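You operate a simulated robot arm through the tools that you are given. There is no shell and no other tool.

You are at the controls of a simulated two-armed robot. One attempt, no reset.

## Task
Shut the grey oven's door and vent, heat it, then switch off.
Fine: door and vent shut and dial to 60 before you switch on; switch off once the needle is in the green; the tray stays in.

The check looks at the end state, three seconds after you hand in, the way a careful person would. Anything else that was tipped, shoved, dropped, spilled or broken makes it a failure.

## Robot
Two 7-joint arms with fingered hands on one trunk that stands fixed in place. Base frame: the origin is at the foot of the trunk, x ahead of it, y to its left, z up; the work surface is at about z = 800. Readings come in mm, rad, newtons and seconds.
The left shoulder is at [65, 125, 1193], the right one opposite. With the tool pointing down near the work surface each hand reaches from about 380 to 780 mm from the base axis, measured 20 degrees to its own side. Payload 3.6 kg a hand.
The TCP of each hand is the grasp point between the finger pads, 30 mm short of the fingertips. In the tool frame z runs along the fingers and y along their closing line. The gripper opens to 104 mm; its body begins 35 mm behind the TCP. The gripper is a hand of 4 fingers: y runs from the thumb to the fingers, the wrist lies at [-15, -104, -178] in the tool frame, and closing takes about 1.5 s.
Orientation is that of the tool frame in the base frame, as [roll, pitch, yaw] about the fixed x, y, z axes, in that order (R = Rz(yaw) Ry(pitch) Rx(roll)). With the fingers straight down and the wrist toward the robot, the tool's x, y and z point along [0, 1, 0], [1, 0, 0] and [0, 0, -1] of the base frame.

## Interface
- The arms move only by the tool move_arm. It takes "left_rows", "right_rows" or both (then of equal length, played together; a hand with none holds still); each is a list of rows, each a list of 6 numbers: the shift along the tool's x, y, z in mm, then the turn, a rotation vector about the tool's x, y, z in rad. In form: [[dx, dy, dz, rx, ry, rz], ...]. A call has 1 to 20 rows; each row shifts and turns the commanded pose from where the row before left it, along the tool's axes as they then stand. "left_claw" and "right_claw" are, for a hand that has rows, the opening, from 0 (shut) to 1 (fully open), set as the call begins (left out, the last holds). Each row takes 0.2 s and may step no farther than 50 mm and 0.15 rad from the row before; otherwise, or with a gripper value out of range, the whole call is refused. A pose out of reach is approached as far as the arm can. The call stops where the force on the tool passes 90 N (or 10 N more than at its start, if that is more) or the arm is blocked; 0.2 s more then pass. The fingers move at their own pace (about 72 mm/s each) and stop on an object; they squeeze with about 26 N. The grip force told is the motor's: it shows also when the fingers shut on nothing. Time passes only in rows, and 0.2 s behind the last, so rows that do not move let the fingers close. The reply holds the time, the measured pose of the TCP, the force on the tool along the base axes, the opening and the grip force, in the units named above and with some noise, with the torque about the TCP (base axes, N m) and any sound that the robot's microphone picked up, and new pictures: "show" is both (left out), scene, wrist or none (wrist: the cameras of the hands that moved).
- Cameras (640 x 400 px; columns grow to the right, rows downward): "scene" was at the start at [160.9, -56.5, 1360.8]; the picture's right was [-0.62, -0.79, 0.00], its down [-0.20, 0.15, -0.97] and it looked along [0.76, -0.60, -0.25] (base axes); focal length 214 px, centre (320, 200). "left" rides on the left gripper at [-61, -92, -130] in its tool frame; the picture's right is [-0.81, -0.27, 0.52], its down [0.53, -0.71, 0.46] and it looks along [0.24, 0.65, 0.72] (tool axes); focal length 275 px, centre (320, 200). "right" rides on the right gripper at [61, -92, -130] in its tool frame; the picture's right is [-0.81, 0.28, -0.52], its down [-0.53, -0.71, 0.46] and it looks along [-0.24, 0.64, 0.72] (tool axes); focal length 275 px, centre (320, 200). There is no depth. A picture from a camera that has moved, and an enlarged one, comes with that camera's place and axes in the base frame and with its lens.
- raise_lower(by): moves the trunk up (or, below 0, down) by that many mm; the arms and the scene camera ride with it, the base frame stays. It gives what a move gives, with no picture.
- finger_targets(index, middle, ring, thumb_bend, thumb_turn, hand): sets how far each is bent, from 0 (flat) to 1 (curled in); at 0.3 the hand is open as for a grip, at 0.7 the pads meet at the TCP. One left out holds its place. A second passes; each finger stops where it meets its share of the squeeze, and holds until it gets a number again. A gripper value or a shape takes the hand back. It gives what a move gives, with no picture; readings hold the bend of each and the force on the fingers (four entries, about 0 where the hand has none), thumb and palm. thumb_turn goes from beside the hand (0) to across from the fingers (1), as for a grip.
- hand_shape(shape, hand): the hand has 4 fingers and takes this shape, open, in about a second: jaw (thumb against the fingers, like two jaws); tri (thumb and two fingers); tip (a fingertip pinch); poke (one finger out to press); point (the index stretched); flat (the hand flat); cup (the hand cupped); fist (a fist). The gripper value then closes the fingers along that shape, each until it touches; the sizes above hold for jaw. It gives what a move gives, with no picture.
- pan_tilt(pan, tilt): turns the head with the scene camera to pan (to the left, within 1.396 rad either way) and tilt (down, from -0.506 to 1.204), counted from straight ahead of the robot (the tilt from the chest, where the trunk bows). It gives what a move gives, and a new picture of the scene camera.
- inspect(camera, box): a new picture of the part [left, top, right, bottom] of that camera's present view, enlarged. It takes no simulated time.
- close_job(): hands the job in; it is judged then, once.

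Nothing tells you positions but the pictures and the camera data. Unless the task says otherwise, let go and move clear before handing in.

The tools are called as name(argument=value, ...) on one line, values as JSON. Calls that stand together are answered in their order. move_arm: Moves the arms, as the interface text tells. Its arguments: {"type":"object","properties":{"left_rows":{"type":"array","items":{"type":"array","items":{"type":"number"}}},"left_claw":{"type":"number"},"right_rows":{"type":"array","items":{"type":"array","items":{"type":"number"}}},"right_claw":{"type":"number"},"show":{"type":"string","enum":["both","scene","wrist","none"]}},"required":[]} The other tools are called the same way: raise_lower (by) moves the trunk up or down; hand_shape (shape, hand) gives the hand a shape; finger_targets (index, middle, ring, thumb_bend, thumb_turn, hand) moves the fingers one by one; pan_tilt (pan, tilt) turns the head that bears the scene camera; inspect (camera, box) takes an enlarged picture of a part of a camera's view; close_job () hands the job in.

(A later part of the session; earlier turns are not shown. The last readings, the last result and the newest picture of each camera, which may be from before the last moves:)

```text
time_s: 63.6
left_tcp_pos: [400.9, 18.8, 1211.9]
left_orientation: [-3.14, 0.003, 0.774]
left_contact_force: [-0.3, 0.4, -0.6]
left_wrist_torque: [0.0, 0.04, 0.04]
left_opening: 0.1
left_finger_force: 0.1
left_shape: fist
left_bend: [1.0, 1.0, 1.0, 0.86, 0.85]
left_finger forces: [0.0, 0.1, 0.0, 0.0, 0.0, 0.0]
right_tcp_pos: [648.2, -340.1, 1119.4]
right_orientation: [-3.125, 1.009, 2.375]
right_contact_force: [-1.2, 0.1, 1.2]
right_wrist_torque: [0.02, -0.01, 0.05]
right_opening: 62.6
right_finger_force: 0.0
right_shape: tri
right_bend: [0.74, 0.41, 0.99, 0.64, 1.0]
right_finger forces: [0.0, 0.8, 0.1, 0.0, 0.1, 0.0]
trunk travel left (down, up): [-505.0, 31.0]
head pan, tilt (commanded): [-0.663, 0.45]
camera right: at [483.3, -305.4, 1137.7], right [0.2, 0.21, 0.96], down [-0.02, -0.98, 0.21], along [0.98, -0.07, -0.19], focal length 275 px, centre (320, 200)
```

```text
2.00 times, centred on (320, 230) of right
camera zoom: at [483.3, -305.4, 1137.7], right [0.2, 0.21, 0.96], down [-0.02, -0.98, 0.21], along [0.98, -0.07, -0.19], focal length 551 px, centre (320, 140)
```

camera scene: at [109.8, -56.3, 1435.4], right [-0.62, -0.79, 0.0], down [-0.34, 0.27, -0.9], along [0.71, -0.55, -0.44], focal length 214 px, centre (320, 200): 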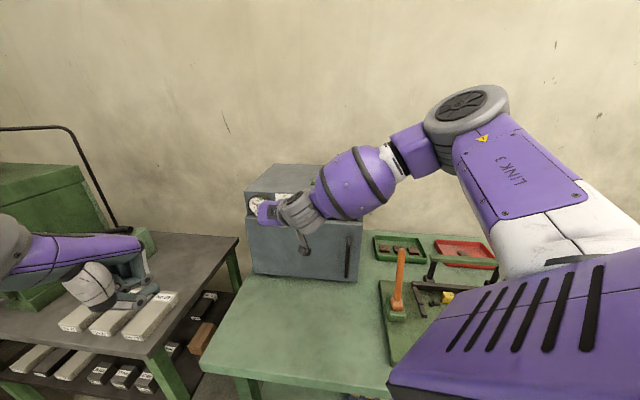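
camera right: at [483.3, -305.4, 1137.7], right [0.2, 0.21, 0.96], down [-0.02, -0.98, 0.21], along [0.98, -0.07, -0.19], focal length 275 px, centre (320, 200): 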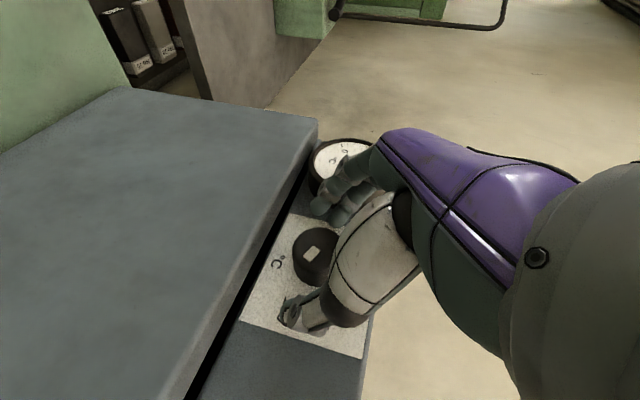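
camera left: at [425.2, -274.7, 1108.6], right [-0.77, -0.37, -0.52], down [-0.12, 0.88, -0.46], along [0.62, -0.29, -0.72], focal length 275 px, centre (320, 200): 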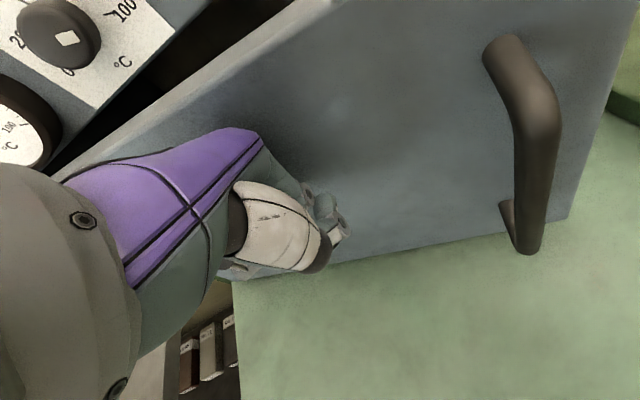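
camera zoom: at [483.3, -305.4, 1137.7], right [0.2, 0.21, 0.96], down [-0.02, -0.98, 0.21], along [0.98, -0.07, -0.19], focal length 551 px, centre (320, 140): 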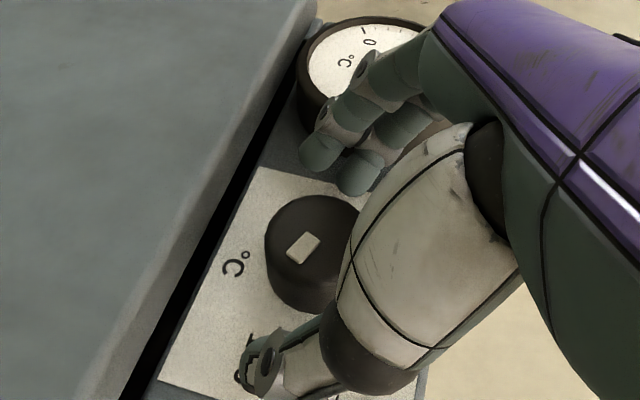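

The fingertips are right at the panel, straddling the knob. I'll close the grip on it.

move_arm(right_rows=[[0.5, 0, -0.8, 0, 0, 0], [0, 0, 0, 0, 0, 0], [0, 0, 0, 0, 0, 0], [0, 0, 0, 0, 0, 0], [0, 0, 0, 0, 0, 0], [0, 0, 0, 0, 0, 0], [0, 0, 0, 0, 0, 0]], right_claw=0.0, show="wrist")

inspect(camera="right", box=[220, 130, 420, 330])

```text
time_s: 65.2
left_tcp_pos: [399.5, 17.4, 1212.1]
left_orientation: [-3.141, -0.001, 0.775]
left_contact_force: [-0.4, 0.7, -0.1]
left_wrist_torque: [0.01, 0.02, 0.01]
left_opening: 0.1
left_finger_force: 0.1
left_shape: fist
left_bend: [1.0, 1.0, 1.0, 0.86, 0.85]
left_finger forces: [0.1, 0.1, 0.0, 0.0, 0.0, 0.1]
right_tcp_pos: [646.3, -339.7, 1118.7]
right_orientation: [-3.124, 1.006, 2.376]
right_contact_force: [-7.5, -5.1, -3.3]
right_wrist_torque: [0.02, 0.08, -0.27]
right_opening: 21.3
right_finger_force: 26.0
right_shape: tri
right_bend: [0.65, 0.54, 1.0, 0.73, 1.0]
right_finger forces: [14.1, 4.6, 0.0, 0.1, 28.8, 0.1]
trunk travel left (down, up): [-505.0, 31.0]
head pan, tilt (commanded): [-0.663, 0.45]
camera right: at [481.8, -305.4, 1137.1], right [0.2, 0.2, 0.96], down [-0.03, -0.98, 0.21], along [0.98, -0.07, -0.19], focal length 275 px, centre (320, 200)
```

right: 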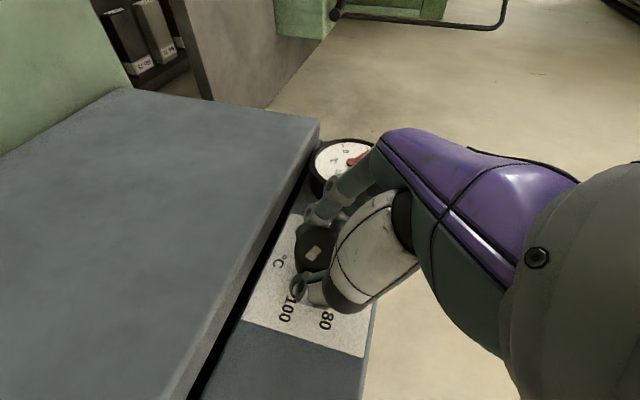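

```text
2.00 times, centred on (320, 230) of right
camera zoom: at [481.8, -305.4, 1137.1], right [0.2, 0.2, 0.96], down [-0.03, -0.98, 0.21], along [0.98, -0.07, -0.19], focal length 551 px, centre (320, 140)
```

zoom: 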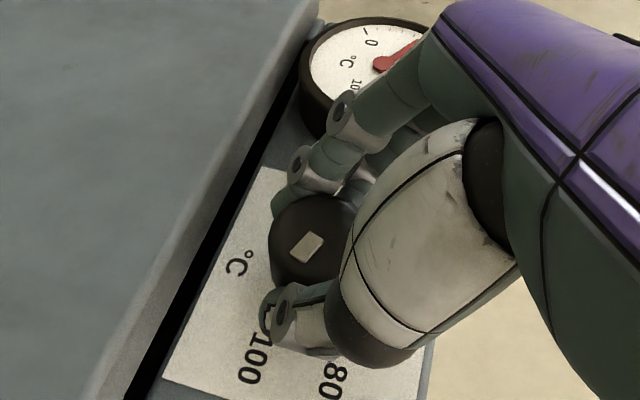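

I have the knob pinched between thumb and index. I'll turn it counter-clockwise about the dial axis, a couple of small rows first.

move_arm(right_rows=[[0, 1.2, 0, 0.0643, 0, -0.1013], [0, 1.2, 0, 0.0643, 0, -0.1013]], show="wrist")

inspect(camera="right", box=[220, 130, 420, 330])

```text
time_s: 65.8
left_tcp_pos: [399.5, 18.1, 1212.5]
left_orientation: [3.14, -0.001, 0.772]
left_contact_force: [-0.8, -0.5, 0.3]
left_wrist_torque: [0.03, 0.05, -0.01]
left_opening: 0.0
left_finger_force: 0.0
left_shape: fist
left_bend: [1.0, 1.0, 1.0, 0.86, 0.85]
left_finger forces: [0.0, 0.0, 0.0, 0.0, 0.0, 0.0]
right_tcp_pos: [648.6, -338.1, 1118.4]
right_orientation: [-2.701, 0.961, 2.73]
right_contact_force: [-7.3, -5.5, -4.5]
right_wrist_torque: [0.03, 0.04, -0.17]
right_opening: 20.5
right_finger_force: 25.3
right_shape: tri
right_bend: [0.65, 0.55, 1.0, 0.73, 1.0]
right_finger forces: [14.7, 5.1, 0.1, 0.0, 27.6, 0.0]
trunk travel left (down, up): [-505.0, 31.0]
head pan, tilt (commanded): [-0.663, 0.45]
camera right: at [488.3, -299.1, 1158.1], right [0.35, 0.36, 0.86], down [0.02, -0.93, 0.38], along [0.94, -0.11, -0.33], focal length 275 px, centre (320, 200)
```

right: 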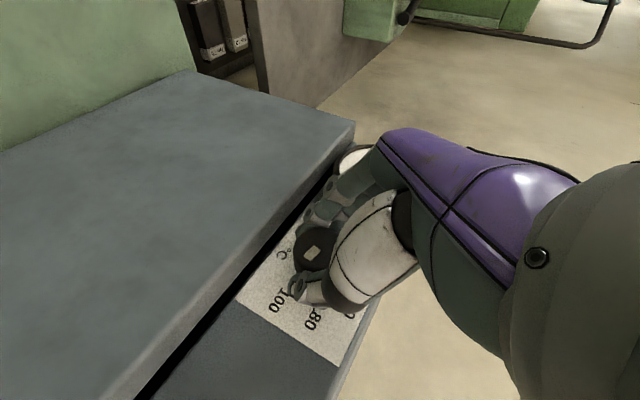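

```text
2.00 times, centred on (320, 230) of right
camera zoom: at [488.3, -299.1, 1158.1], right [0.35, 0.36, 0.86], down [0.02, -0.93, 0.38], along [0.94, -0.11, -0.33], focal length 551 px, centre (320, 140)
```

zoom: 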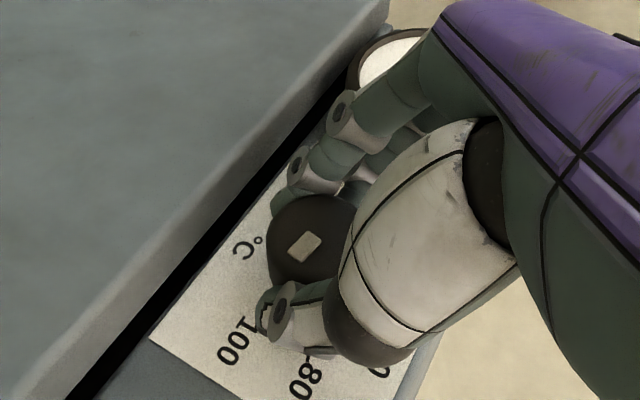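

The knob turns with the hand. I'll continue a bit more, one or two rows, watching for the reach limit.

move_arm(right_rows=[[0, 1.2, 0, 0.0643, 0, -0.1013]], show="none")

```text
time_s: 66.2
left_tcp_pos: [401.5, 16.3, 1212.1]
left_orientation: [-3.14, 0.0, 0.773]
left_contact_force: [-0.1, 0.3, 0.1]
left_wrist_torque: [-0.01, 0.0, 0.01]
left_opening: 0.2
left_finger_force: 0.1
left_shape: fist
left_bend: [1.0, 1.0, 1.0, 0.86, 0.85]
left_finger forces: [0.0, 0.0, 0.1, 0.0, 0.0, 0.0]
right_tcp_pos: [647.9, -337.9, 1117.4]
right_orientation: [-2.519, 0.917, 2.877]
right_contact_force: [-1.1, -7.8, -3.2]
right_wrist_torque: [-0.02, 0.0, -0.12]
right_opening: 20.5
right_finger_force: 26.7
right_shape: tri
right_bend: [0.65, 0.54, 1.0, 0.73, 1.0]
right_finger forces: [14.5, 5.9, 0.0, 0.0, 26.4, 0.1]
right hand out of reach, approached as far as the arm can: row 1
trunk travel left (down, up): [-505.0, 31.0]
head pan, tilt (commanded): [-0.663, 0.45]
```

That's the limit for this grip (~20° gained). I'll open, rotate back, and regrip.

move_arm(right_rows=[[0, 0, 0, 0, 0, 0], [0, 0, 0, 0, 0, 0], [0, -1.2, 0, -0.0643, 0, 0.1013], [0, -1.2, 0, -0.0643, 0, 0.1013], [0, -1.2, 0, -0.0643, 0, 0.1013]], right_claw=0.5, show="wrist")

inspect(camera="right", box=[220, 130, 420, 330])

```text
time_s: 67.4
left_tcp_pos: [399.3, 17.6, 1212.4]
left_orientation: [-3.142, 0.001, 0.773]
left_contact_force: [0.0, -0.2, 0.3]
left_wrist_torque: [0.01, 0.0, -0.02]
left_opening: 0.0
left_finger_force: 0.1
left_shape: fist
left_bend: [1.0, 1.0, 1.0, 0.86, 0.85]
left_finger forces: [0.0, 0.0, 0.0, 0.0, 0.0, 0.0]
right_tcp_pos: [645.6, -338.8, 1117.8]
right_orientation: [-3.13, 1.007, 2.371]
right_contact_force: [-0.2, 0.4, 0.0]
right_wrist_torque: [0.04, 0.01, 0.01]
right_opening: 51.9
right_finger_force: 0.1
right_shape: tri
right_bend: [0.74, 0.45, 0.99, 0.7, 1.0]
right_finger forces: [0.1, 0.0, 0.0, 0.0, 0.0, 0.0]
trunk travel left (down, up): [-505.0, 31.0]
head pan, tilt (commanded): [-0.663, 0.45]
camera right: at [479.6, -304.7, 1135.8], right [0.19, 0.2, 0.96], down [-0.02, -0.98, 0.21], along [0.98, -0.06, -0.18], focal length 275 px, centre (320, 200)
```

right: 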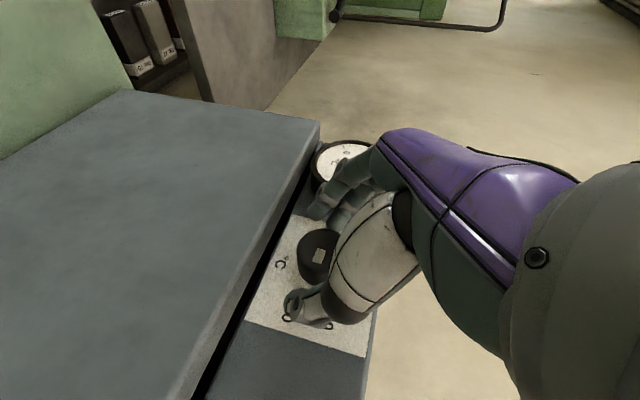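

```text
2.00 times, centred on (320, 230) of right
camera zoom: at [479.6, -304.7, 1135.8], right [0.19, 0.2, 0.96], down [-0.02, -0.98, 0.21], along [0.98, -0.06, -0.18], focal length 551 px, centre (320, 140)
```

zoom: 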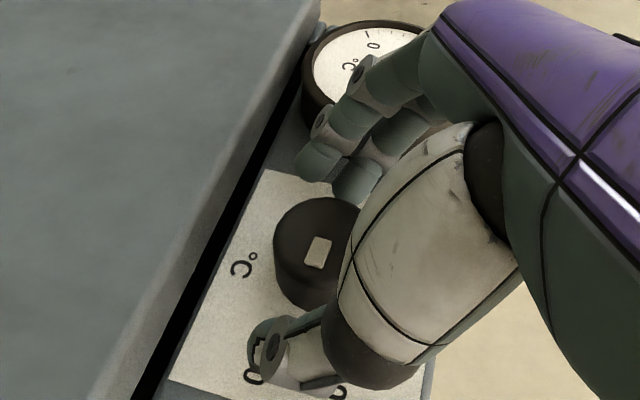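

The mark has advanced about 20° counter-clockwise. I'll repeat the grip-and-turn cycle.

move_arm(right_rows=[[0, 0, 0, 0, 0, 0], [0, 0, 0, 0, 0, 0], [0, 0, 0, 0, 0, 0], [0, 0, 0, 0, 0, 0], [0, 0, 0, 0, 0, 0], [0, 1.2, 0, 0.0643, 0, -0.1013], [0, 1.2, 0, 0.0643, 0, -0.1013], [0, 0.8, 0, 0.048, 0, -0.076]], right_claw=0.0, show="none")

move_arm(right_rows=[[0, 0, 0, 0, 0, 0], [0, 0, 0, 0, 0, 0], [0, -0.8, 0, -0.048, 0, 0.076], [0, -1.2, 0, -0.0643, 0, 0.1013], [0, -1.2, 0, -0.0643, 0, 0.1013]], right_claw=0.5, show="wrist")

inspect(camera="right", box=[220, 130, 420, 330])

```text
time_s: 69.2
left_tcp_pos: [400.9, 17.6, 1212.3]
left_orientation: [-3.141, 0.002, 0.774]
left_contact_force: [0.2, 0.0, 0.1]
left_wrist_torque: [-0.03, -0.01, -0.03]
left_opening: 0.0
left_finger_force: 0.0
left_shape: fist
left_bend: [1.0, 1.0, 1.0, 0.86, 0.85]
left_finger forces: [0.0, 0.0, 0.0, 0.0, 0.1, 0.0]
right_tcp_pos: [646.8, -336.9, 1116.1]
right_orientation: [-2.555, 0.923, 2.846]
right_contact_force: [-2.1, -2.1, -4.5]
right_wrist_torque: [0.06, 0.03, 0.1]
right_opening: 24.6
right_finger_force: 26.3
right_shape: tri
right_bend: [0.73, 0.57, 1.0, 0.74, 1.0]
right_finger forces: [10.5, 11.8, 0.1, 0.1, 25.0, 0.1]
trunk travel left (down, up): [-505.0, 31.0]
head pan, tilt (commanded): [-0.663, 0.45]
```

```text
time_s: 70.4
left_tcp_pos: [400.3, 17.5, 1212.4]
left_orientation: [3.14, 0.0, 0.773]
left_contact_force: [0.3, -0.3, -0.3]
left_wrist_torque: [-0.03, -0.01, 0.0]
left_opening: 0.0
left_finger_force: 0.0
left_shape: fist
left_bend: [1.0, 1.0, 1.0, 0.86, 0.85]
left_finger forces: [0.1, 0.0, 0.0, 0.0, 0.0, 0.0]
right_tcp_pos: [645.4, -339.6, 1118.9]
right_orientation: [-3.127, 1.007, 2.374]
right_contact_force: [0.8, -0.3, 0.5]
right_wrist_torque: [0.01, -0.02, 0.03]
right_opening: 51.7
right_finger_force: 0.2
right_shape: tri
right_bend: [0.74, 0.45, 0.99, 0.7, 1.0]
right_finger forces: [0.0, 0.0, 0.0, 0.0, 0.1, 0.0]
trunk travel left (down, up): [-505.0, 31.0]
head pan, tilt (commanded): [-0.663, 0.45]
camera right: at [479.6, -304.8, 1135.8], right [0.19, 0.2, 0.96], down [-0.02, -0.98, 0.21], along [0.98, -0.06, -0.19], focal length 275 px, centre (320, 200)
```

right: 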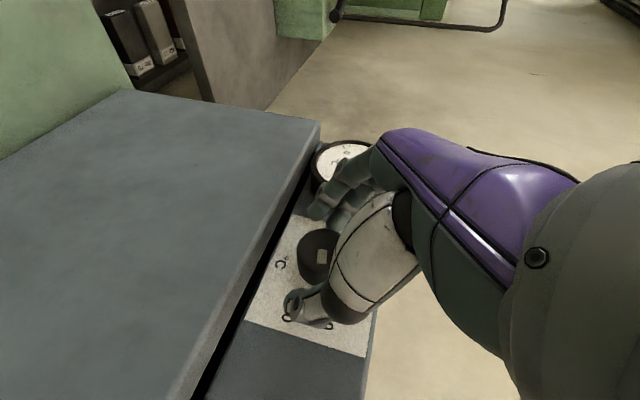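

```text
2.00 times, centred on (320, 230) of right
camera zoom: at [479.6, -304.8, 1135.8], right [0.19, 0.2, 0.96], down [-0.02, -0.98, 0.21], along [0.98, -0.06, -0.19], focal length 551 px, centre (320, 140)
```

zoom: 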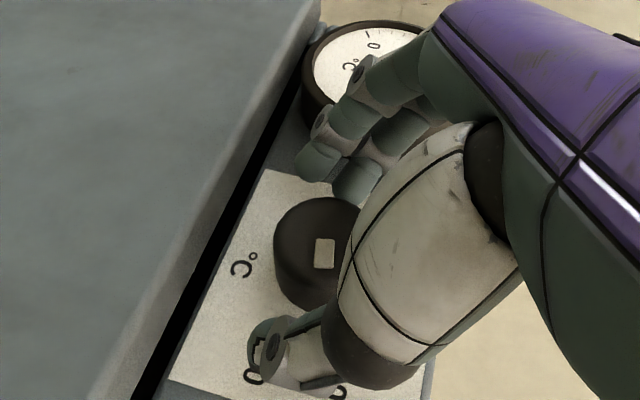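

The mark advanced only ~12° that time – the grip wasn't fully settled. I'll give the fingers longer to close before turning.

move_arm(right_rows=[[-0.8, 0, 1.2, 0, 0, 0], [0, 0, 0, 0, 0, 0], [0, 0, 0, 0, 0, 0], [0, 0, 0, 0, 0, 0], [0, 0, 0, 0, 0, 0], [0, 0, 0, 0, 0, 0], [0, 0, 0, 0, 0, 0], [0, 0, 0, 0, 0, 0]], right_claw=0.0, show="none")

inspect(camera="right", box=[220, 130, 420, 330])

move_arm(right_rows=[[0, 1.2, 0, 0.0643, 0, -0.1013], [0, 1.2, 0, 0.0643, 0, -0.1013], [0, 0.8, 0, 0.048, 0, -0.076]], show="none")

inspect(camera="right", box=[220, 130, 420, 330])

```text
time_s: 72.2
left_tcp_pos: [400.5, 19.1, 1212.4]
left_orientation: [-3.14, 0.001, 0.771]
left_contact_force: [-0.7, -0.4, 0.1]
left_wrist_torque: [0.02, 0.01, 0.0]
left_opening: 0.1
left_finger_force: 0.0
left_shape: fist
left_bend: [1.0, 1.0, 1.0, 0.86, 0.85]
left_finger forces: [0.1, 0.1, 0.0, 0.0, 0.0, 0.0]
right_tcp_pos: [646.8, -338.9, 1118.3]
right_orientation: [-3.127, 1.007, 2.373]
right_contact_force: [-0.8, 0.4, -4.2]
right_wrist_torque: [0.07, 0.05, 0.05]
right_opening: 25.2
right_finger_force: 26.0
right_shape: tri
right_bend: [0.73, 0.57, 1.0, 0.74, 1.0]
right_finger forces: [10.7, 12.0, 0.0, 0.1, 22.9, 0.0]
trunk travel left (down, up): [-505.0, 31.0]
head pan, tilt (commanded): [-0.663, 0.45]
```

```text
2.00 times, centred on (320, 230) of right
camera zoom: at [481.0, -305.5, 1135.8], right [0.2, 0.2, 0.96], down [-0.02, -0.98, 0.21], along [0.98, -0.07, -0.19], focal length 551 px, centre (320, 140)
```

zoom: 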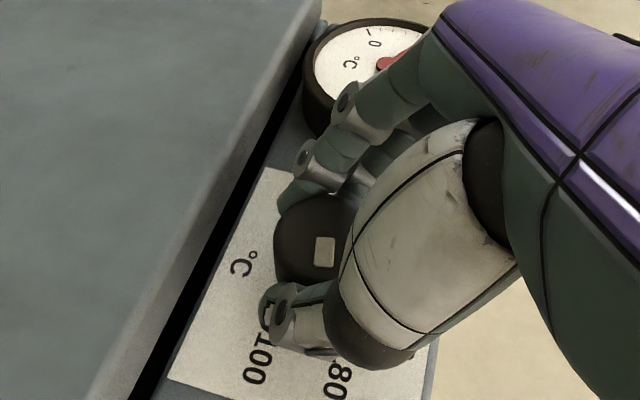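

```text
time_s: 73.0
left_tcp_pos: [401.4, 18.9, 1212.2]
left_orientation: [-3.14, 0.004, 0.772]
left_contact_force: [0.0, -0.4, 0.6]
left_wrist_torque: [-0.01, 0.02, -0.02]
left_opening: 0.0
left_finger_force: 0.1
left_shape: fist
left_bend: [1.0, 1.0, 1.0, 0.86, 0.85]
left_finger forces: [0.0, 0.0, 0.0, 0.1, 0.0, 0.0]
right_tcp_pos: [650.2, -337.5, 1116.4]
right_orientation: [-2.557, 0.92, 2.843]
right_contact_force: [-1.4, -2.0, -5.6]
right_wrist_torque: [0.09, 0.05, 0.04]
right_opening: 25.0
right_finger_force: 26.1
right_shape: tri
right_bend: [0.73, 0.57, 1.0, 0.74, 1.0]
right_finger forces: [11.4, 12.1, 0.0, 0.0, 24.8, 0.0]
trunk travel left (down, up): [-505.0, 31.0]
head pan, tilt (commanded): [-0.663, 0.45]
```

```text
2.00 times, centred on (320, 230) of right
camera zoom: at [491.0, -295.8, 1164.1], right [0.41, 0.41, 0.81], down [0.05, -0.9, 0.43], along [0.91, -0.14, -0.39], focal length 551 px, centre (320, 140)
```

zoom: 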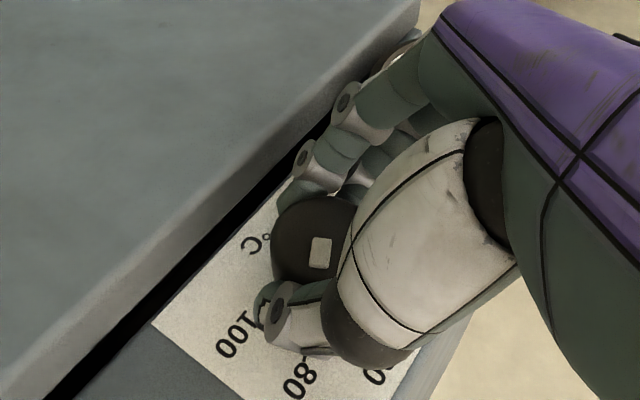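

move_arm(right_rows=[[0, 0, 0, 0, 0, 0], [0, 0, 0, 0, 0, 0], [0, -0.8, 0, -0.048, 0, 0.076], [0, -1.2, 0, -0.0643, 0, 0.1013], [0, -1.2, 0, -0.0643, 0, 0.1013]], right_claw=0.5, show="none")

inspect(camera="right", box=[220, 130, 420, 330])

```text
time_s: 74.2
left_tcp_pos: [400.2, 18.3, 1211.3]
left_orientation: [-3.141, -0.001, 0.773]
left_contact_force: [-0.4, -0.2, 1.5]
left_wrist_torque: [0.01, -0.02, 0.01]
left_opening: 0.2
left_finger_force: 0.1
left_shape: fist
left_bend: [1.0, 1.0, 1.0, 0.86, 0.85]
left_finger forces: [0.0, 0.0, 0.0, 0.0, 0.0, 0.0]
right_tcp_pos: [646.9, -340.7, 1118.3]
right_orientation: [-3.13, 1.008, 2.372]
right_contact_force: [0.7, 0.0, -0.4]
right_wrist_torque: [0.01, 0.02, 0.03]
right_opening: 51.7
right_finger_force: 0.0
right_shape: tri
right_bend: [0.74, 0.45, 0.99, 0.7, 1.0]
right_finger forces: [0.0, 0.1, 0.0, 0.1, 0.1, 0.0]
trunk travel left (down, up): [-505.0, 31.0]
head pan, tilt (commanded): [-0.663, 0.45]
```

```text
2.00 times, centred on (320, 230) of right
camera zoom: at [480.8, -305.8, 1136.3], right [0.19, 0.2, 0.96], down [-0.02, -0.98, 0.21], along [0.98, -0.06, -0.19], focal length 551 px, centre (320, 140)
```

zoom: 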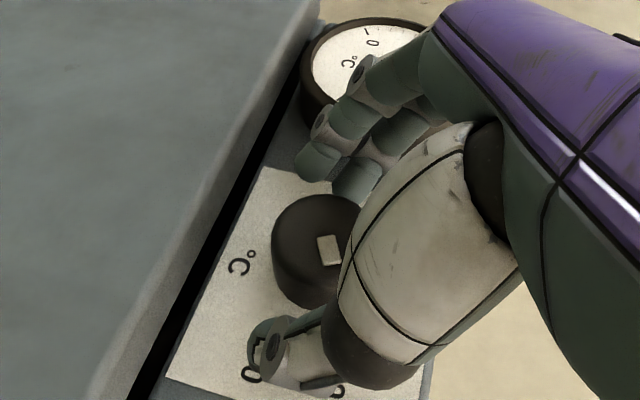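

The mark is now roughly near 80. I'll do another turn cycle.

move_arm(right_rows=[[-0.8, 0, 1.2, 0, 0, 0], [0, 0, 0, 0, 0, 0], [0, 0, 0, 0, 0, 0], [0, 0, 0, 0, 0, 0], [0, 0, 0, 0, 0, 0], [0, 0, 0, 0, 0, 0], [0, 0, 0, 0, 0, 0], [0, 1.2, 0, 0.0643, 0, -0.1013], [0, 1.2, 0, 0.0643, 0, -0.1013], [0, 0.8, 0, 0.048, 0, -0.076]], right_claw=0.0, show="none")

move_arm(right_rows=[[0, 0, 0, 0, 0, 0], [0, 0, 0, 0, 0, 0], [0, -0.8, 0, -0.048, 0, 0.076], [0, -1.2, 0, -0.0643, 0, 0.1013], [0, -1.2, 0, -0.0643, 0, 0.1013]], right_claw=0.5, show="none")

inspect(camera="right", box=[220, 130, 420, 330])

```text
time_s: 76.4
left_tcp_pos: [402.1, 18.2, 1211.5]
left_orientation: [3.141, 0.002, 0.774]
left_contact_force: [-0.5, 0.3, -0.2]
left_wrist_torque: [-0.02, 0.01, 0.06]
left_opening: 0.0
left_finger_force: 0.0
left_shape: fist
left_bend: [1.0, 1.0, 1.0, 0.86, 0.85]
left_finger forces: [0.0, 0.1, 0.0, 0.0, 0.0, 0.1]
right_tcp_pos: [649.9, -339.7, 1118.0]
right_orientation: [-2.559, 0.923, 2.842]
right_contact_force: [-2.3, -3.2, -5.3]
right_wrist_torque: [0.06, 0.08, 0.04]
right_opening: 24.9
right_finger_force: 26.5
right_shape: tri
right_bend: [0.73, 0.57, 1.0, 0.74, 1.0]
right_finger forces: [11.3, 11.7, 0.0, 0.0, 24.9, 0.0]
trunk travel left (down, up): [-505.0, 31.0]
head pan, tilt (commanded): [-0.663, 0.45]
```

```text
time_s: 77.6
left_tcp_pos: [400.1, 18.0, 1212.6]
left_orientation: [-3.139, 0.0, 0.774]
left_contact_force: [-0.1, -0.3, -1.2]
left_wrist_torque: [0.0, 0.01, -0.01]
left_opening: 0.0
left_finger_force: 0.0
left_shape: fist
left_bend: [1.0, 1.0, 1.0, 0.86, 0.85]
left_finger forces: [0.0, 0.1, 0.1, 0.0, 0.1, 0.0]
right_tcp_pos: [647.4, -341.6, 1118.6]
right_orientation: [-3.131, 1.006, 2.371]
right_contact_force: [0.1, -0.3, -0.3]
right_wrist_torque: [0.03, -0.02, -0.01]
right_opening: 51.7
right_finger_force: 0.1
right_shape: tri
right_bend: [0.74, 0.45, 0.99, 0.7, 1.0]
right_finger forces: [0.0, 0.1, 0.0, 0.0, 0.0, 0.0]
trunk travel left (down, up): [-505.0, 31.0]
head pan, tilt (commanded): [-0.663, 0.45]
```

```text
2.00 times, centred on (320, 230) of right
camera zoom: at [482.1, -306.8, 1137.0], right [0.19, 0.2, 0.96], down [-0.02, -0.98, 0.21], along [0.98, -0.06, -0.18], focal length 551 px, centre (320, 140)
```

zoom: 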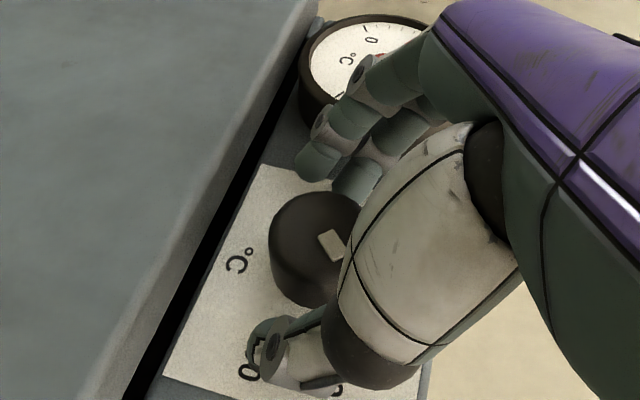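

move_arm(right_rows=[[-0.5, 0, 0.8, 0, 0, 0], [0, 0, 0, 0, 0, 0], [0, 0, 0, 0, 0, 0], [0, 0, 0, 0, 0, 0], [0, 0, 0, 0, 0, 0], [0, 0, 0, 0, 0, 0], [0, 0, 0, 0, 0, 0], [0, 1.2, 0, 0.0643, 0, -0.1013], [0, 1.2, 0, 0.0643, 0, -0.1013], [0, 0.8, 0, 0.048, 0, -0.076]], right_claw=0.0, show="none")

move_arm(right_rows=[[0, 0, 0, 0, 0, 0], [0, 0, 0, 0, 0, 0], [0, -0.8, 0, -0.048, 0, 0.076], [0, -1.2, 0, -0.0643, 0, 0.1013], [0, -1.2, 0, -0.0643, 0, 0.1013]], right_claw=0.5, show="none")

inspect(camera="right", box=[220, 130, 420, 330])

```text
time_s: 79.8
left_tcp_pos: [401.9, 17.7, 1210.3]
left_orientation: [-3.141, 0.003, 0.775]
left_contact_force: [0.6, 1.0, -0.9]
left_wrist_torque: [0.0, 0.0, 0.03]
left_opening: 0.1
left_finger_force: 0.0
left_shape: fist
left_bend: [1.0, 1.0, 1.0, 0.86, 0.85]
left_finger forces: [0.1, 0.1, 0.1, 0.0, 0.1, 0.0]
right_tcp_pos: [651.9, -339.4, 1116.6]
right_orientation: [-2.559, 0.922, 2.842]
right_contact_force: [-0.3, -3.6, -4.6]
right_wrist_torque: [0.08, 0.03, -0.03]
right_opening: 24.9
right_finger_force: 25.8
right_shape: tri
right_bend: [0.73, 0.57, 1.0, 0.74, 1.0]
right_finger forces: [11.2, 11.2, 0.0, 0.1, 24.6, 0.0]
trunk travel left (down, up): [-505.0, 31.0]
head pan, tilt (commanded): [-0.663, 0.45]
```

```text
time_s: 81.0
left_tcp_pos: [400.2, 18.9, 1211.2]
left_orientation: [3.141, 0.0, 0.773]
left_contact_force: [-0.1, 0.5, 0.9]
left_wrist_torque: [0.0, 0.0, -0.01]
left_opening: 0.0
left_finger_force: 0.1
left_shape: fist
left_bend: [1.0, 1.0, 1.0, 0.86, 0.85]
left_finger forces: [0.1, 0.1, 0.0, 0.1, 0.1, 0.1]
right_tcp_pos: [648.8, -342.4, 1119.8]
right_orientation: [-3.13, 1.007, 2.372]
right_contact_force: [0.0, 0.2, 0.3]
right_wrist_torque: [-0.02, -0.01, 0.02]
right_opening: 52.0
right_finger_force: 0.1
right_shape: tri
right_bend: [0.74, 0.45, 0.99, 0.7, 1.0]
right_finger forces: [0.1, 0.1, 0.1, 0.0, 0.1, 0.0]
trunk travel left (down, up): [-505.0, 31.0]
head pan, tilt (commanded): [-0.663, 0.45]
```

```text
2.00 times, centred on (320, 230) of right
camera zoom: at [482.8, -307.5, 1137.3], right [0.19, 0.2, 0.96], down [-0.03, -0.98, 0.21], along [0.98, -0.07, -0.18], focal length 551 px, centre (320, 140)
```

zoom: 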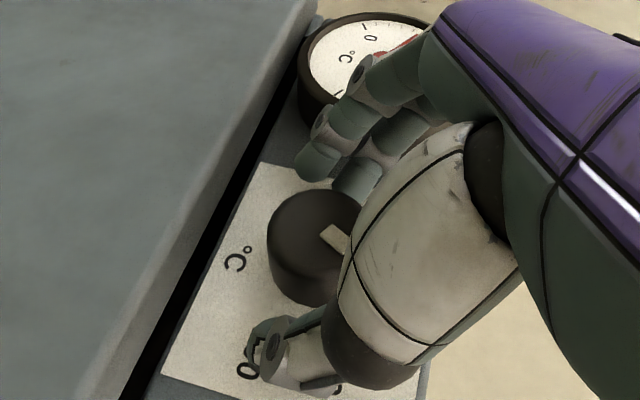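

Each cycle gives about 12°. Let me check the dial from the left wrist camera and scene camera.

inspect(camera="left", box=[240, 0, 400, 110])

inspect(camera="scene", box=[240, 160, 340, 250])

```text
3.64 times, centred on (320, 55) of left
camera zoom: at [292.7, 40.5, 1343.7], right [-0.77, -0.37, -0.52], down [-0.12, 0.88, -0.46], along [0.62, -0.29, -0.72], focal length 1001 px, centre (320, 727)
```

zoom: 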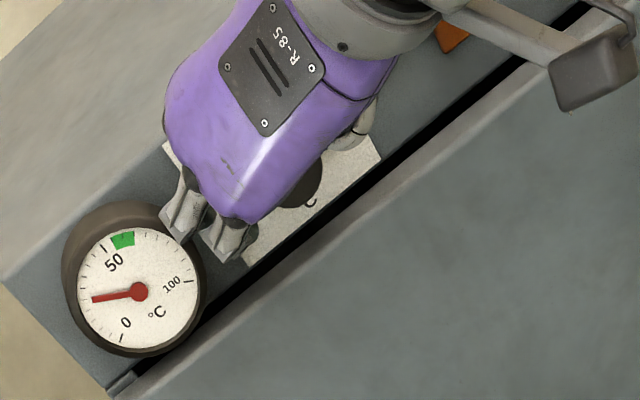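

```text
4.44 times, centred on (290, 205) of scene
camera zoom: at [109.5, -56.3, 1435.5], right [-0.62, -0.79, 0.0], down [-0.34, 0.27, -0.9], along [0.71, -0.55, -0.44], focal length 953 px, centre (453, 178)
```

zoom: 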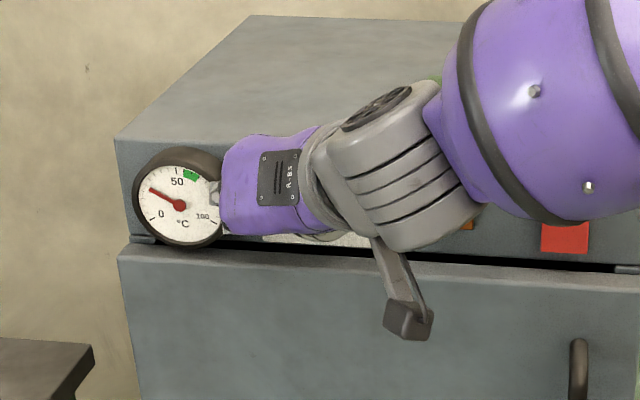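

The hand blocks the view, so I'll back out 60 mm and shift 90 mm right to read the dial properly.

move_arm(right_rows=[[16, 0, -25.3, 0, 0, 0], [16, 0, -25.3, 0, 0, 0], [0, -45, 0, 0, 0, 0], [0, -45, 0, 0, 0, 0]], show="wrist")

inspect(camera="left", box=[240, 0, 400, 110])

inspect(camera="scene", box=[250, 170, 330, 240])

```text
time_s: 82.0
left_tcp_pos: [399.7, 18.2, 1211.9]
left_orientation: [-3.139, 0.0, 0.774]
left_contact_force: [0.6, -0.3, 0.3]
left_wrist_torque: [0.01, 0.01, 0.0]
left_opening: 0.3
left_finger_force: 0.0
left_shape: fist
left_bend: [1.0, 1.0, 1.0, 0.86, 0.85]
left_finger forces: [0.0, 0.0, 0.0, 0.0, 0.0, 0.0]
right_tcp_pos: [541.5, -364.4, 1120.6]
right_orientation: [-3.128, 1.012, 2.375]
right_contact_force: [-0.1, 1.2, 0.1]
right_wrist_torque: [-0.03, 0.02, 0.02]
right_opening: 52.0
right_finger_force: 0.0
right_shape: tri
right_bend: [0.74, 0.45, 0.99, 0.7, 1.0]
right_finger forces: [0.0, 0.0, 0.0, 0.0, 0.0, 0.1]
trunk travel left (down, up): [-505.0, 31.0]
head pan, tilt (commanded): [-0.663, 0.45]
camera right: at [375.8, -329.3, 1138.1], right [0.19, 0.21, 0.96], down [-0.02, -0.98, 0.21], along [0.98, -0.06, -0.18], focal length 275 px, centre (320, 200)
```

right: 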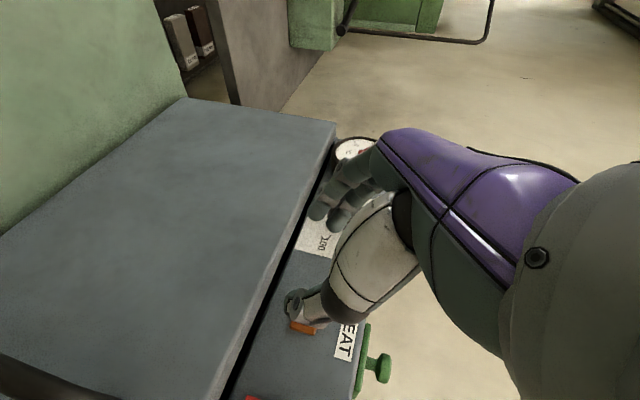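

```text
3.64 times, centred on (320, 55) of left
camera zoom: at [292.0, 41.2, 1343.9], right [-0.77, -0.37, -0.52], down [-0.12, 0.88, -0.46], along [0.62, -0.29, -0.72], focal length 1001 px, centre (320, 727)
```

zoom: 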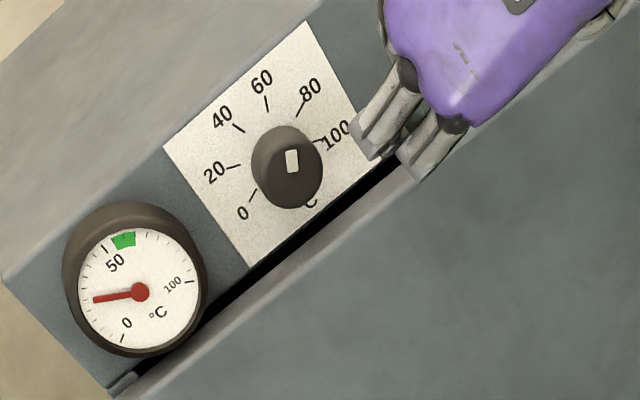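

```text
5.71 times, centred on (290, 205) of scene
camera zoom: at [108.8, -55.6, 1435.6], right [-0.62, -0.79, 0.0], down [-0.34, 0.27, -0.9], along [0.71, -0.55, -0.43], focal length 1226 px, centre (491, 171)
```

zoom: 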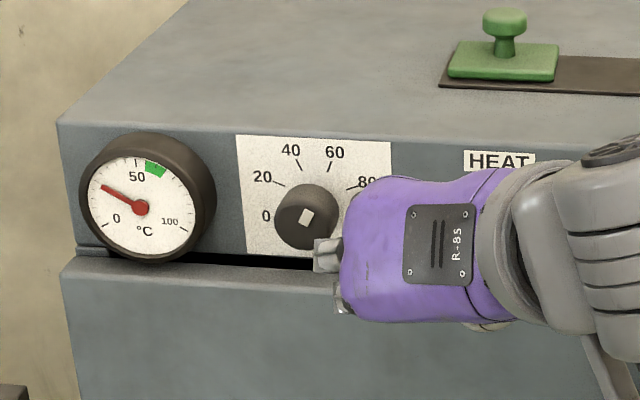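

The pointer reads about 66; I need roughly 12° more counter-clockwise – one more identical cycle. Going back in the same way and turning once more.

move_arm(right_rows=[[0, 45, 0, 0, 0, 0], [0, 45, 0, 0, 0, 0], [-16, 0, 25.3, 0, 0, 0], [-15, 0, 24, 0, 0, 0]], show="none")

inspect(camera="right", box=[220, 130, 420, 330])

```text
time_s: 83.0
left_tcp_pos: [402.1, 18.7, 1212.1]
left_orientation: [3.141, 0.004, 0.774]
left_contact_force: [0.9, 0.3, 0.8]
left_wrist_torque: [-0.01, 0.0, -0.01]
left_opening: 0.3
left_finger_force: 0.1
left_shape: fist
left_bend: [1.0, 1.0, 1.0, 0.86, 0.85]
left_finger forces: [0.1, 0.0, 0.0, 0.1, 0.1, 0.0]
right_tcp_pos: [647.5, -341.0, 1119.9]
right_orientation: [-3.127, 1.007, 2.374]
right_contact_force: [-0.2, -0.4, 1.6]
right_wrist_torque: [0.01, 0.02, -0.01]
right_opening: 51.9
right_finger_force: 0.1
right_shape: tri
right_bend: [0.74, 0.45, 0.99, 0.7, 1.0]
right_finger forces: [0.1, 0.0, 0.0, 0.0, 0.0, 0.0]
trunk travel left (down, up): [-505.0, 31.0]
head pan, tilt (commanded): [-0.663, 0.45]
```

```text
2.00 times, centred on (320, 230) of right
camera zoom: at [482.6, -305.3, 1137.7], right [0.2, 0.21, 0.96], down [-0.02, -0.98, 0.21], along [0.98, -0.07, -0.19], focal length 551 px, centre (320, 140)
```

zoom: 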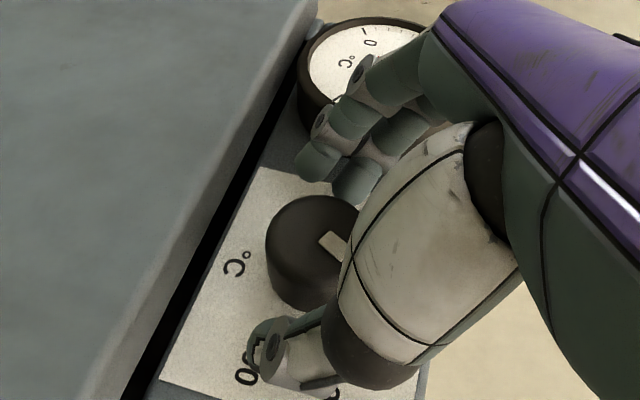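

move_arm(right_rows=[[-0.5, 0, 0.8, 0, 0, 0], [0, 0, 0, 0, 0, 0], [0, 0, 0, 0, 0, 0], [0, 0, 0, 0, 0, 0], [0, 0, 0, 0, 0, 0], [0, 0, 0, 0, 0, 0], [0, 0, 0, 0, 0, 0], [0, 1.2, 0, 0.0643, 0, -0.1013], [0, 1.2, 0, 0.0643, 0, -0.1013], [0, 0.6, 0, 0.036, 0, -0.057]], right_claw=0.0, show="none")

inspect(camera="right", box=[220, 130, 420, 330])

```text
time_s: 85.2
left_tcp_pos: [400.8, 17.5, 1211.0]
left_orientation: [-3.141, 0.003, 0.774]
left_contact_force: [-0.6, 0.8, 0.6]
left_wrist_torque: [0.0, 0.02, -0.01]
left_opening: 0.0
left_finger_force: 0.0
left_shape: fist
left_bend: [1.0, 1.0, 1.0, 0.86, 0.85]
left_finger forces: [0.0, 0.0, 0.0, 0.1, 0.0, 0.0]
right_tcp_pos: [649.2, -339.3, 1118.7]
right_orientation: [-2.591, 0.933, 2.818]
right_contact_force: [-0.4, -4.8, -4.0]
right_wrist_torque: [0.02, 0.01, -0.01]
right_opening: 26.1
right_finger_force: 25.9
right_shape: tri
right_bend: [0.73, 0.57, 1.0, 0.74, 1.0]
right_finger forces: [10.7, 11.4, 0.0, 0.0, 24.5, 0.0]
trunk travel left (down, up): [-505.0, 31.0]
head pan, tilt (commanded): [-0.663, 0.45]
```

```text
2.00 times, centred on (320, 230) of right
camera zoom: at [491.4, -298.0, 1163.3], right [0.39, 0.4, 0.83], down [0.04, -0.91, 0.42], along [0.92, -0.13, -0.37], focal length 551 px, centre (320, 140)
```

zoom: 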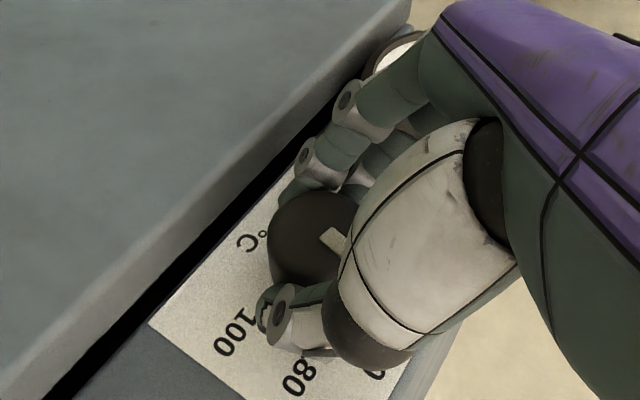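

Now I'll release, back straight out, rotate back and shift right to read the dial.

move_arm(right_rows=[[0, 0, 0, 0, 0, 0], [0, 0, 0, 0, 0, 0], [16, 0, -25.3, 0, 0, 0], [16, 0, -25.3, 0, 0, 0], [0, 0, 0, -0.0643, 0, 0.1013], [0, 0, 0, -0.0643, 0, 0.1013], [0, 0, 0, -0.036, 0, 0.057], [0, -45, 0, 0, 0, 0], [0, -45, 0, 0, 0, 0]], right_claw=0.5, show="none")

inspect(camera="left", box=[280, 10, 350, 60])

inspect(camera="scene", box=[265, 180, 315, 220])

```text
time_s: 87.2
left_tcp_pos: [400.9, 17.7, 1212.8]
left_orientation: [3.141, 0.0, 0.775]
left_contact_force: [-0.1, 0.8, -0.2]
left_wrist_torque: [0.03, 0.01, -0.02]
left_opening: 0.1
left_finger_force: 0.1
left_shape: fist
left_bend: [1.0, 1.0, 1.0, 0.86, 0.85]
left_finger forces: [0.1, 0.0, 0.0, 0.0, 0.0, 0.1]
right_tcp_pos: [543.6, -360.1, 1119.7]
right_orientation: [-3.127, 1.009, 2.373]
right_contact_force: [0.5, -0.5, -0.4]
right_wrist_torque: [0.01, -0.01, 0.0]
right_opening: 51.8
right_finger_force: 0.1
right_shape: tri
right_bend: [0.74, 0.45, 0.99, 0.7, 1.0]
right_finger forces: [0.0, 0.0, 0.1, 0.1, 0.0, 0.0]
trunk travel left (down, up): [-505.0, 31.0]
head pan, tilt (commanded): [-0.663, 0.45]
```

```text
8.00 times, centred on (315, 35) of left
camera zoom: at [292.2, 41.0, 1343.9], right [-0.77, -0.37, -0.52], down [-0.12, 0.88, -0.46], along [0.62, -0.29, -0.72], focal length 2202 px, centre (360, 1520)
```

zoom: 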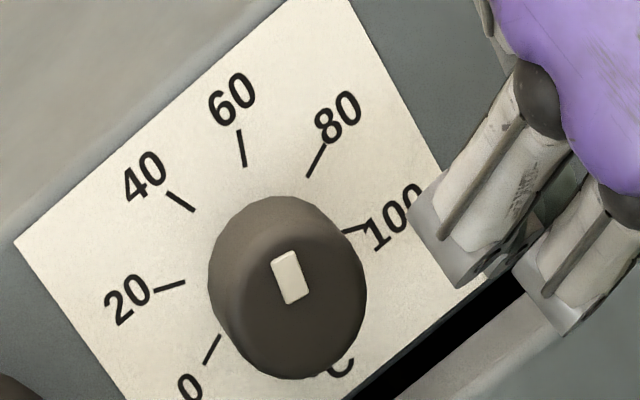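

```text
10.00 times, centred on (290, 200) of scene
camera zoom: at [109.0, -55.8, 1435.6], right [-0.62, -0.79, 0.0], down [-0.34, 0.27, -0.9], along [0.71, -0.55, -0.43], focal length 2145 px, centre (620, 200)
```

zoom: 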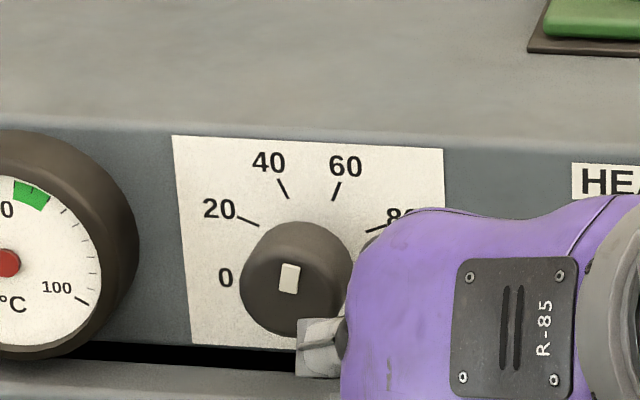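

The dial is close to 60. Let me clear the hand a bit further and take finer close-ups from both cameras to measure the angle.

move_arm(right_rows=[[0, -40, 0, 0, 0, 0], [0, -40, 0, 0, 0, 0]], show="none")

inspect(camera="left", box=[288, 15, 336, 50])

inspect(camera="scene", box=[270, 186, 310, 218])

```text
time_s: 87.8
left_tcp_pos: [401.4, 17.1, 1210.6]
left_orientation: [-3.141, 0.003, 0.773]
left_contact_force: [0.1, 0.5, 0.1]
left_wrist_torque: [0.01, 0.02, -0.01]
left_opening: 0.0
left_finger_force: 0.0
left_shape: fist
left_bend: [1.0, 1.0, 1.0, 0.86, 0.85]
left_finger forces: [0.0, 0.0, 0.0, 0.0, 0.0, 0.0]
right_tcp_pos: [486.0, -416.6, 1112.3]
right_orientation: [-3.108, 0.996, 2.396]
right_contact_force: [2.3, 0.0, 9.3]
right_wrist_torque: [0.24, 0.53, -0.01]
right_opening: 52.0
right_finger_force: 0.1
right_shape: tri
right_bend: [0.74, 0.45, 0.99, 0.7, 1.0]
right_finger forces: [0.1, 0.0, 0.0, 0.0, 0.0, 0.1]
trunk travel left (down, up): [-505.0, 31.0]
head pan, tilt (commanded): [-0.663, 0.45]
```

```text
11.43 times, centred on (312, 32) of left
camera zoom: at [293.5, 40.6, 1343.0], right [-0.77, -0.37, -0.52], down [-0.12, 0.88, -0.46], along [0.62, -0.29, -0.73], focal length 3146 px, centre (411, 2114)
```

zoom: 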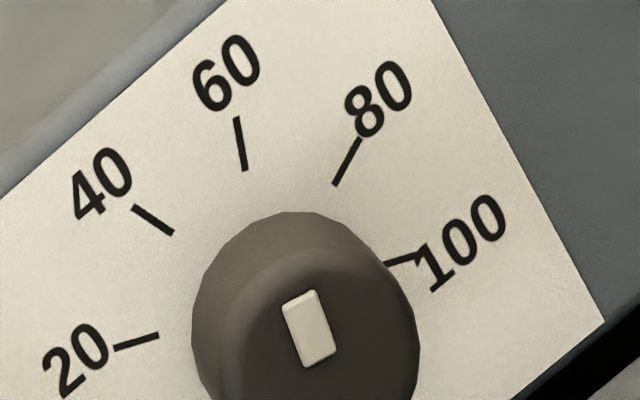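

```text
12.50 times, centred on (290, 202) of scene
camera zoom: at [110.4, -56.2, 1435.2], right [-0.62, -0.79, 0.0], down [-0.34, 0.27, -0.9], along [0.71, -0.55, -0.44], focal length 2681 px, centre (695, 175)
```

zoom: 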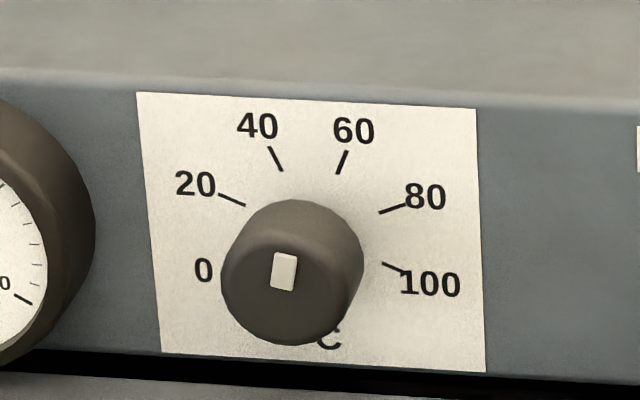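

I notice an unexpected ~9 N reading on the right hand after that shift. I'll check with a null row and a look around before anything else.

move_arm(right_rows=[[0, 0, 0, 0, 0, 0]], show="both")

```text
time_s: 88.2
left_tcp_pos: [401.0, 19.0, 1211.3]
left_orientation: [3.14, 0.001, 0.774]
left_contact_force: [-0.7, 0.6, 0.1]
left_wrist_torque: [0.0, -0.02, -0.01]
left_opening: 0.0
left_finger_force: 0.1
left_shape: fist
left_bend: [1.0, 1.0, 1.0, 0.86, 0.85]
left_finger forces: [0.0, 0.0, 0.1, 0.1, 0.0, 0.0]
right_tcp_pos: [487.0, -418.9, 1119.6]
right_orientation: [-3.125, 1.007, 2.377]
right_contact_force: [0.4, 0.4, 0.0]
right_wrist_torque: [0.02, 0.03, -0.01]
right_opening: 51.8
right_finger_force: 0.1
right_shape: tri
right_bend: [0.74, 0.45, 0.99, 0.7, 1.0]
right_finger forces: [0.0, 0.1, 0.0, 0.1, 0.1, 0.0]
trunk travel left (down, up): [-505.0, 31.0]
head pan, tilt (commanded): [-0.663, 0.45]
camera scene: at [109.6, -56.1, 1435.5], right [-0.62, -0.79, 0.0], down [-0.34, 0.27, -0.9], along [0.71, -0.55, -0.44], focal length 214 px, centre (320, 200)
camera right: at [322.3, -384.0, 1138.5], right [0.2, 0.2, 0.96], down [-0.02, -0.98, 0.21], along [0.98, -0.06, -0.19], focal length 275 px, centre (320, 200)
```

scene: 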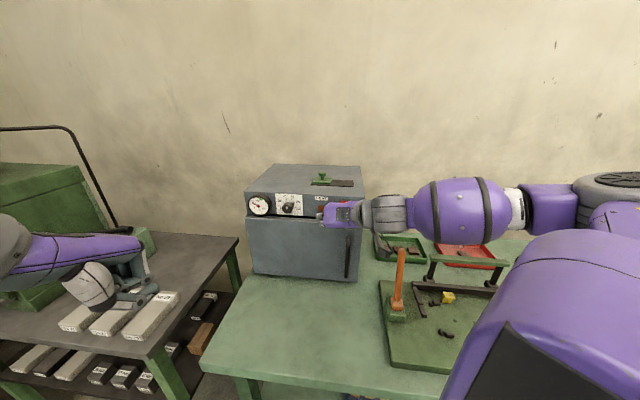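
right: 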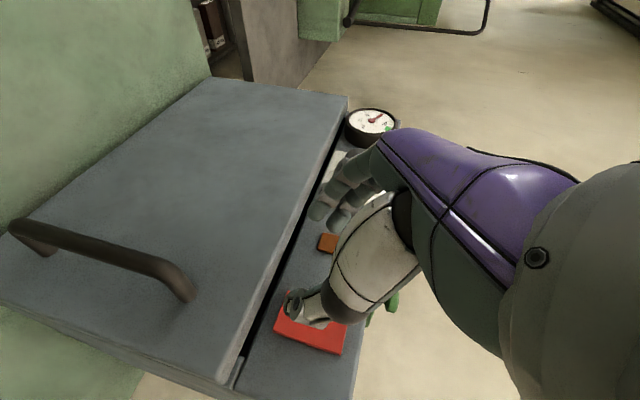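

False alarm – just a motion transient; force is zero. I'll take very close zooms of the dial mark to measure its angle precisely.

inspect(camera="scene", box=[280, 195, 300, 211])

inspect(camera="left", box=[300, 30, 326, 50])

```text
16.00 times, centred on (290, 203) of scene
camera zoom: at [109.6, -56.1, 1435.5], right [-0.62, -0.79, 0.0], down [-0.34, 0.27, -0.9], along [0.71, -0.55, -0.44], focal length 3432 px, centre (800, 152)
```

zoom: 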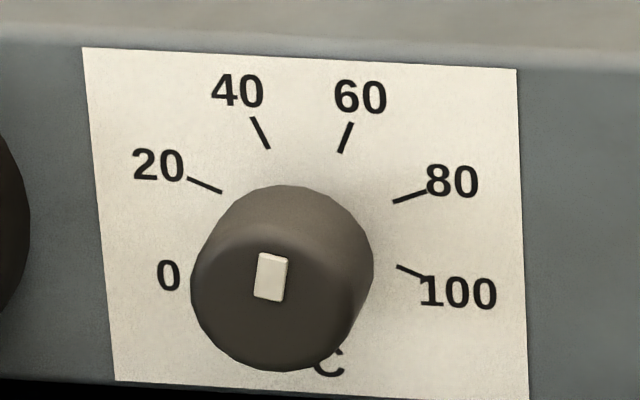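

```text
16.00 times, centred on (313, 40) of left
camera zoom: at [292.8, 40.7, 1343.6], right [-0.77, -0.37, -0.52], down [-0.12, 0.88, -0.46], along [0.62, -0.29, -0.72], focal length 4404 px, centre (432, 2760)
```

zoom: 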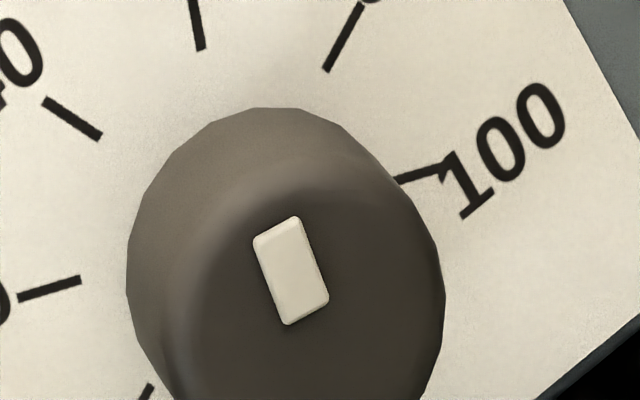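

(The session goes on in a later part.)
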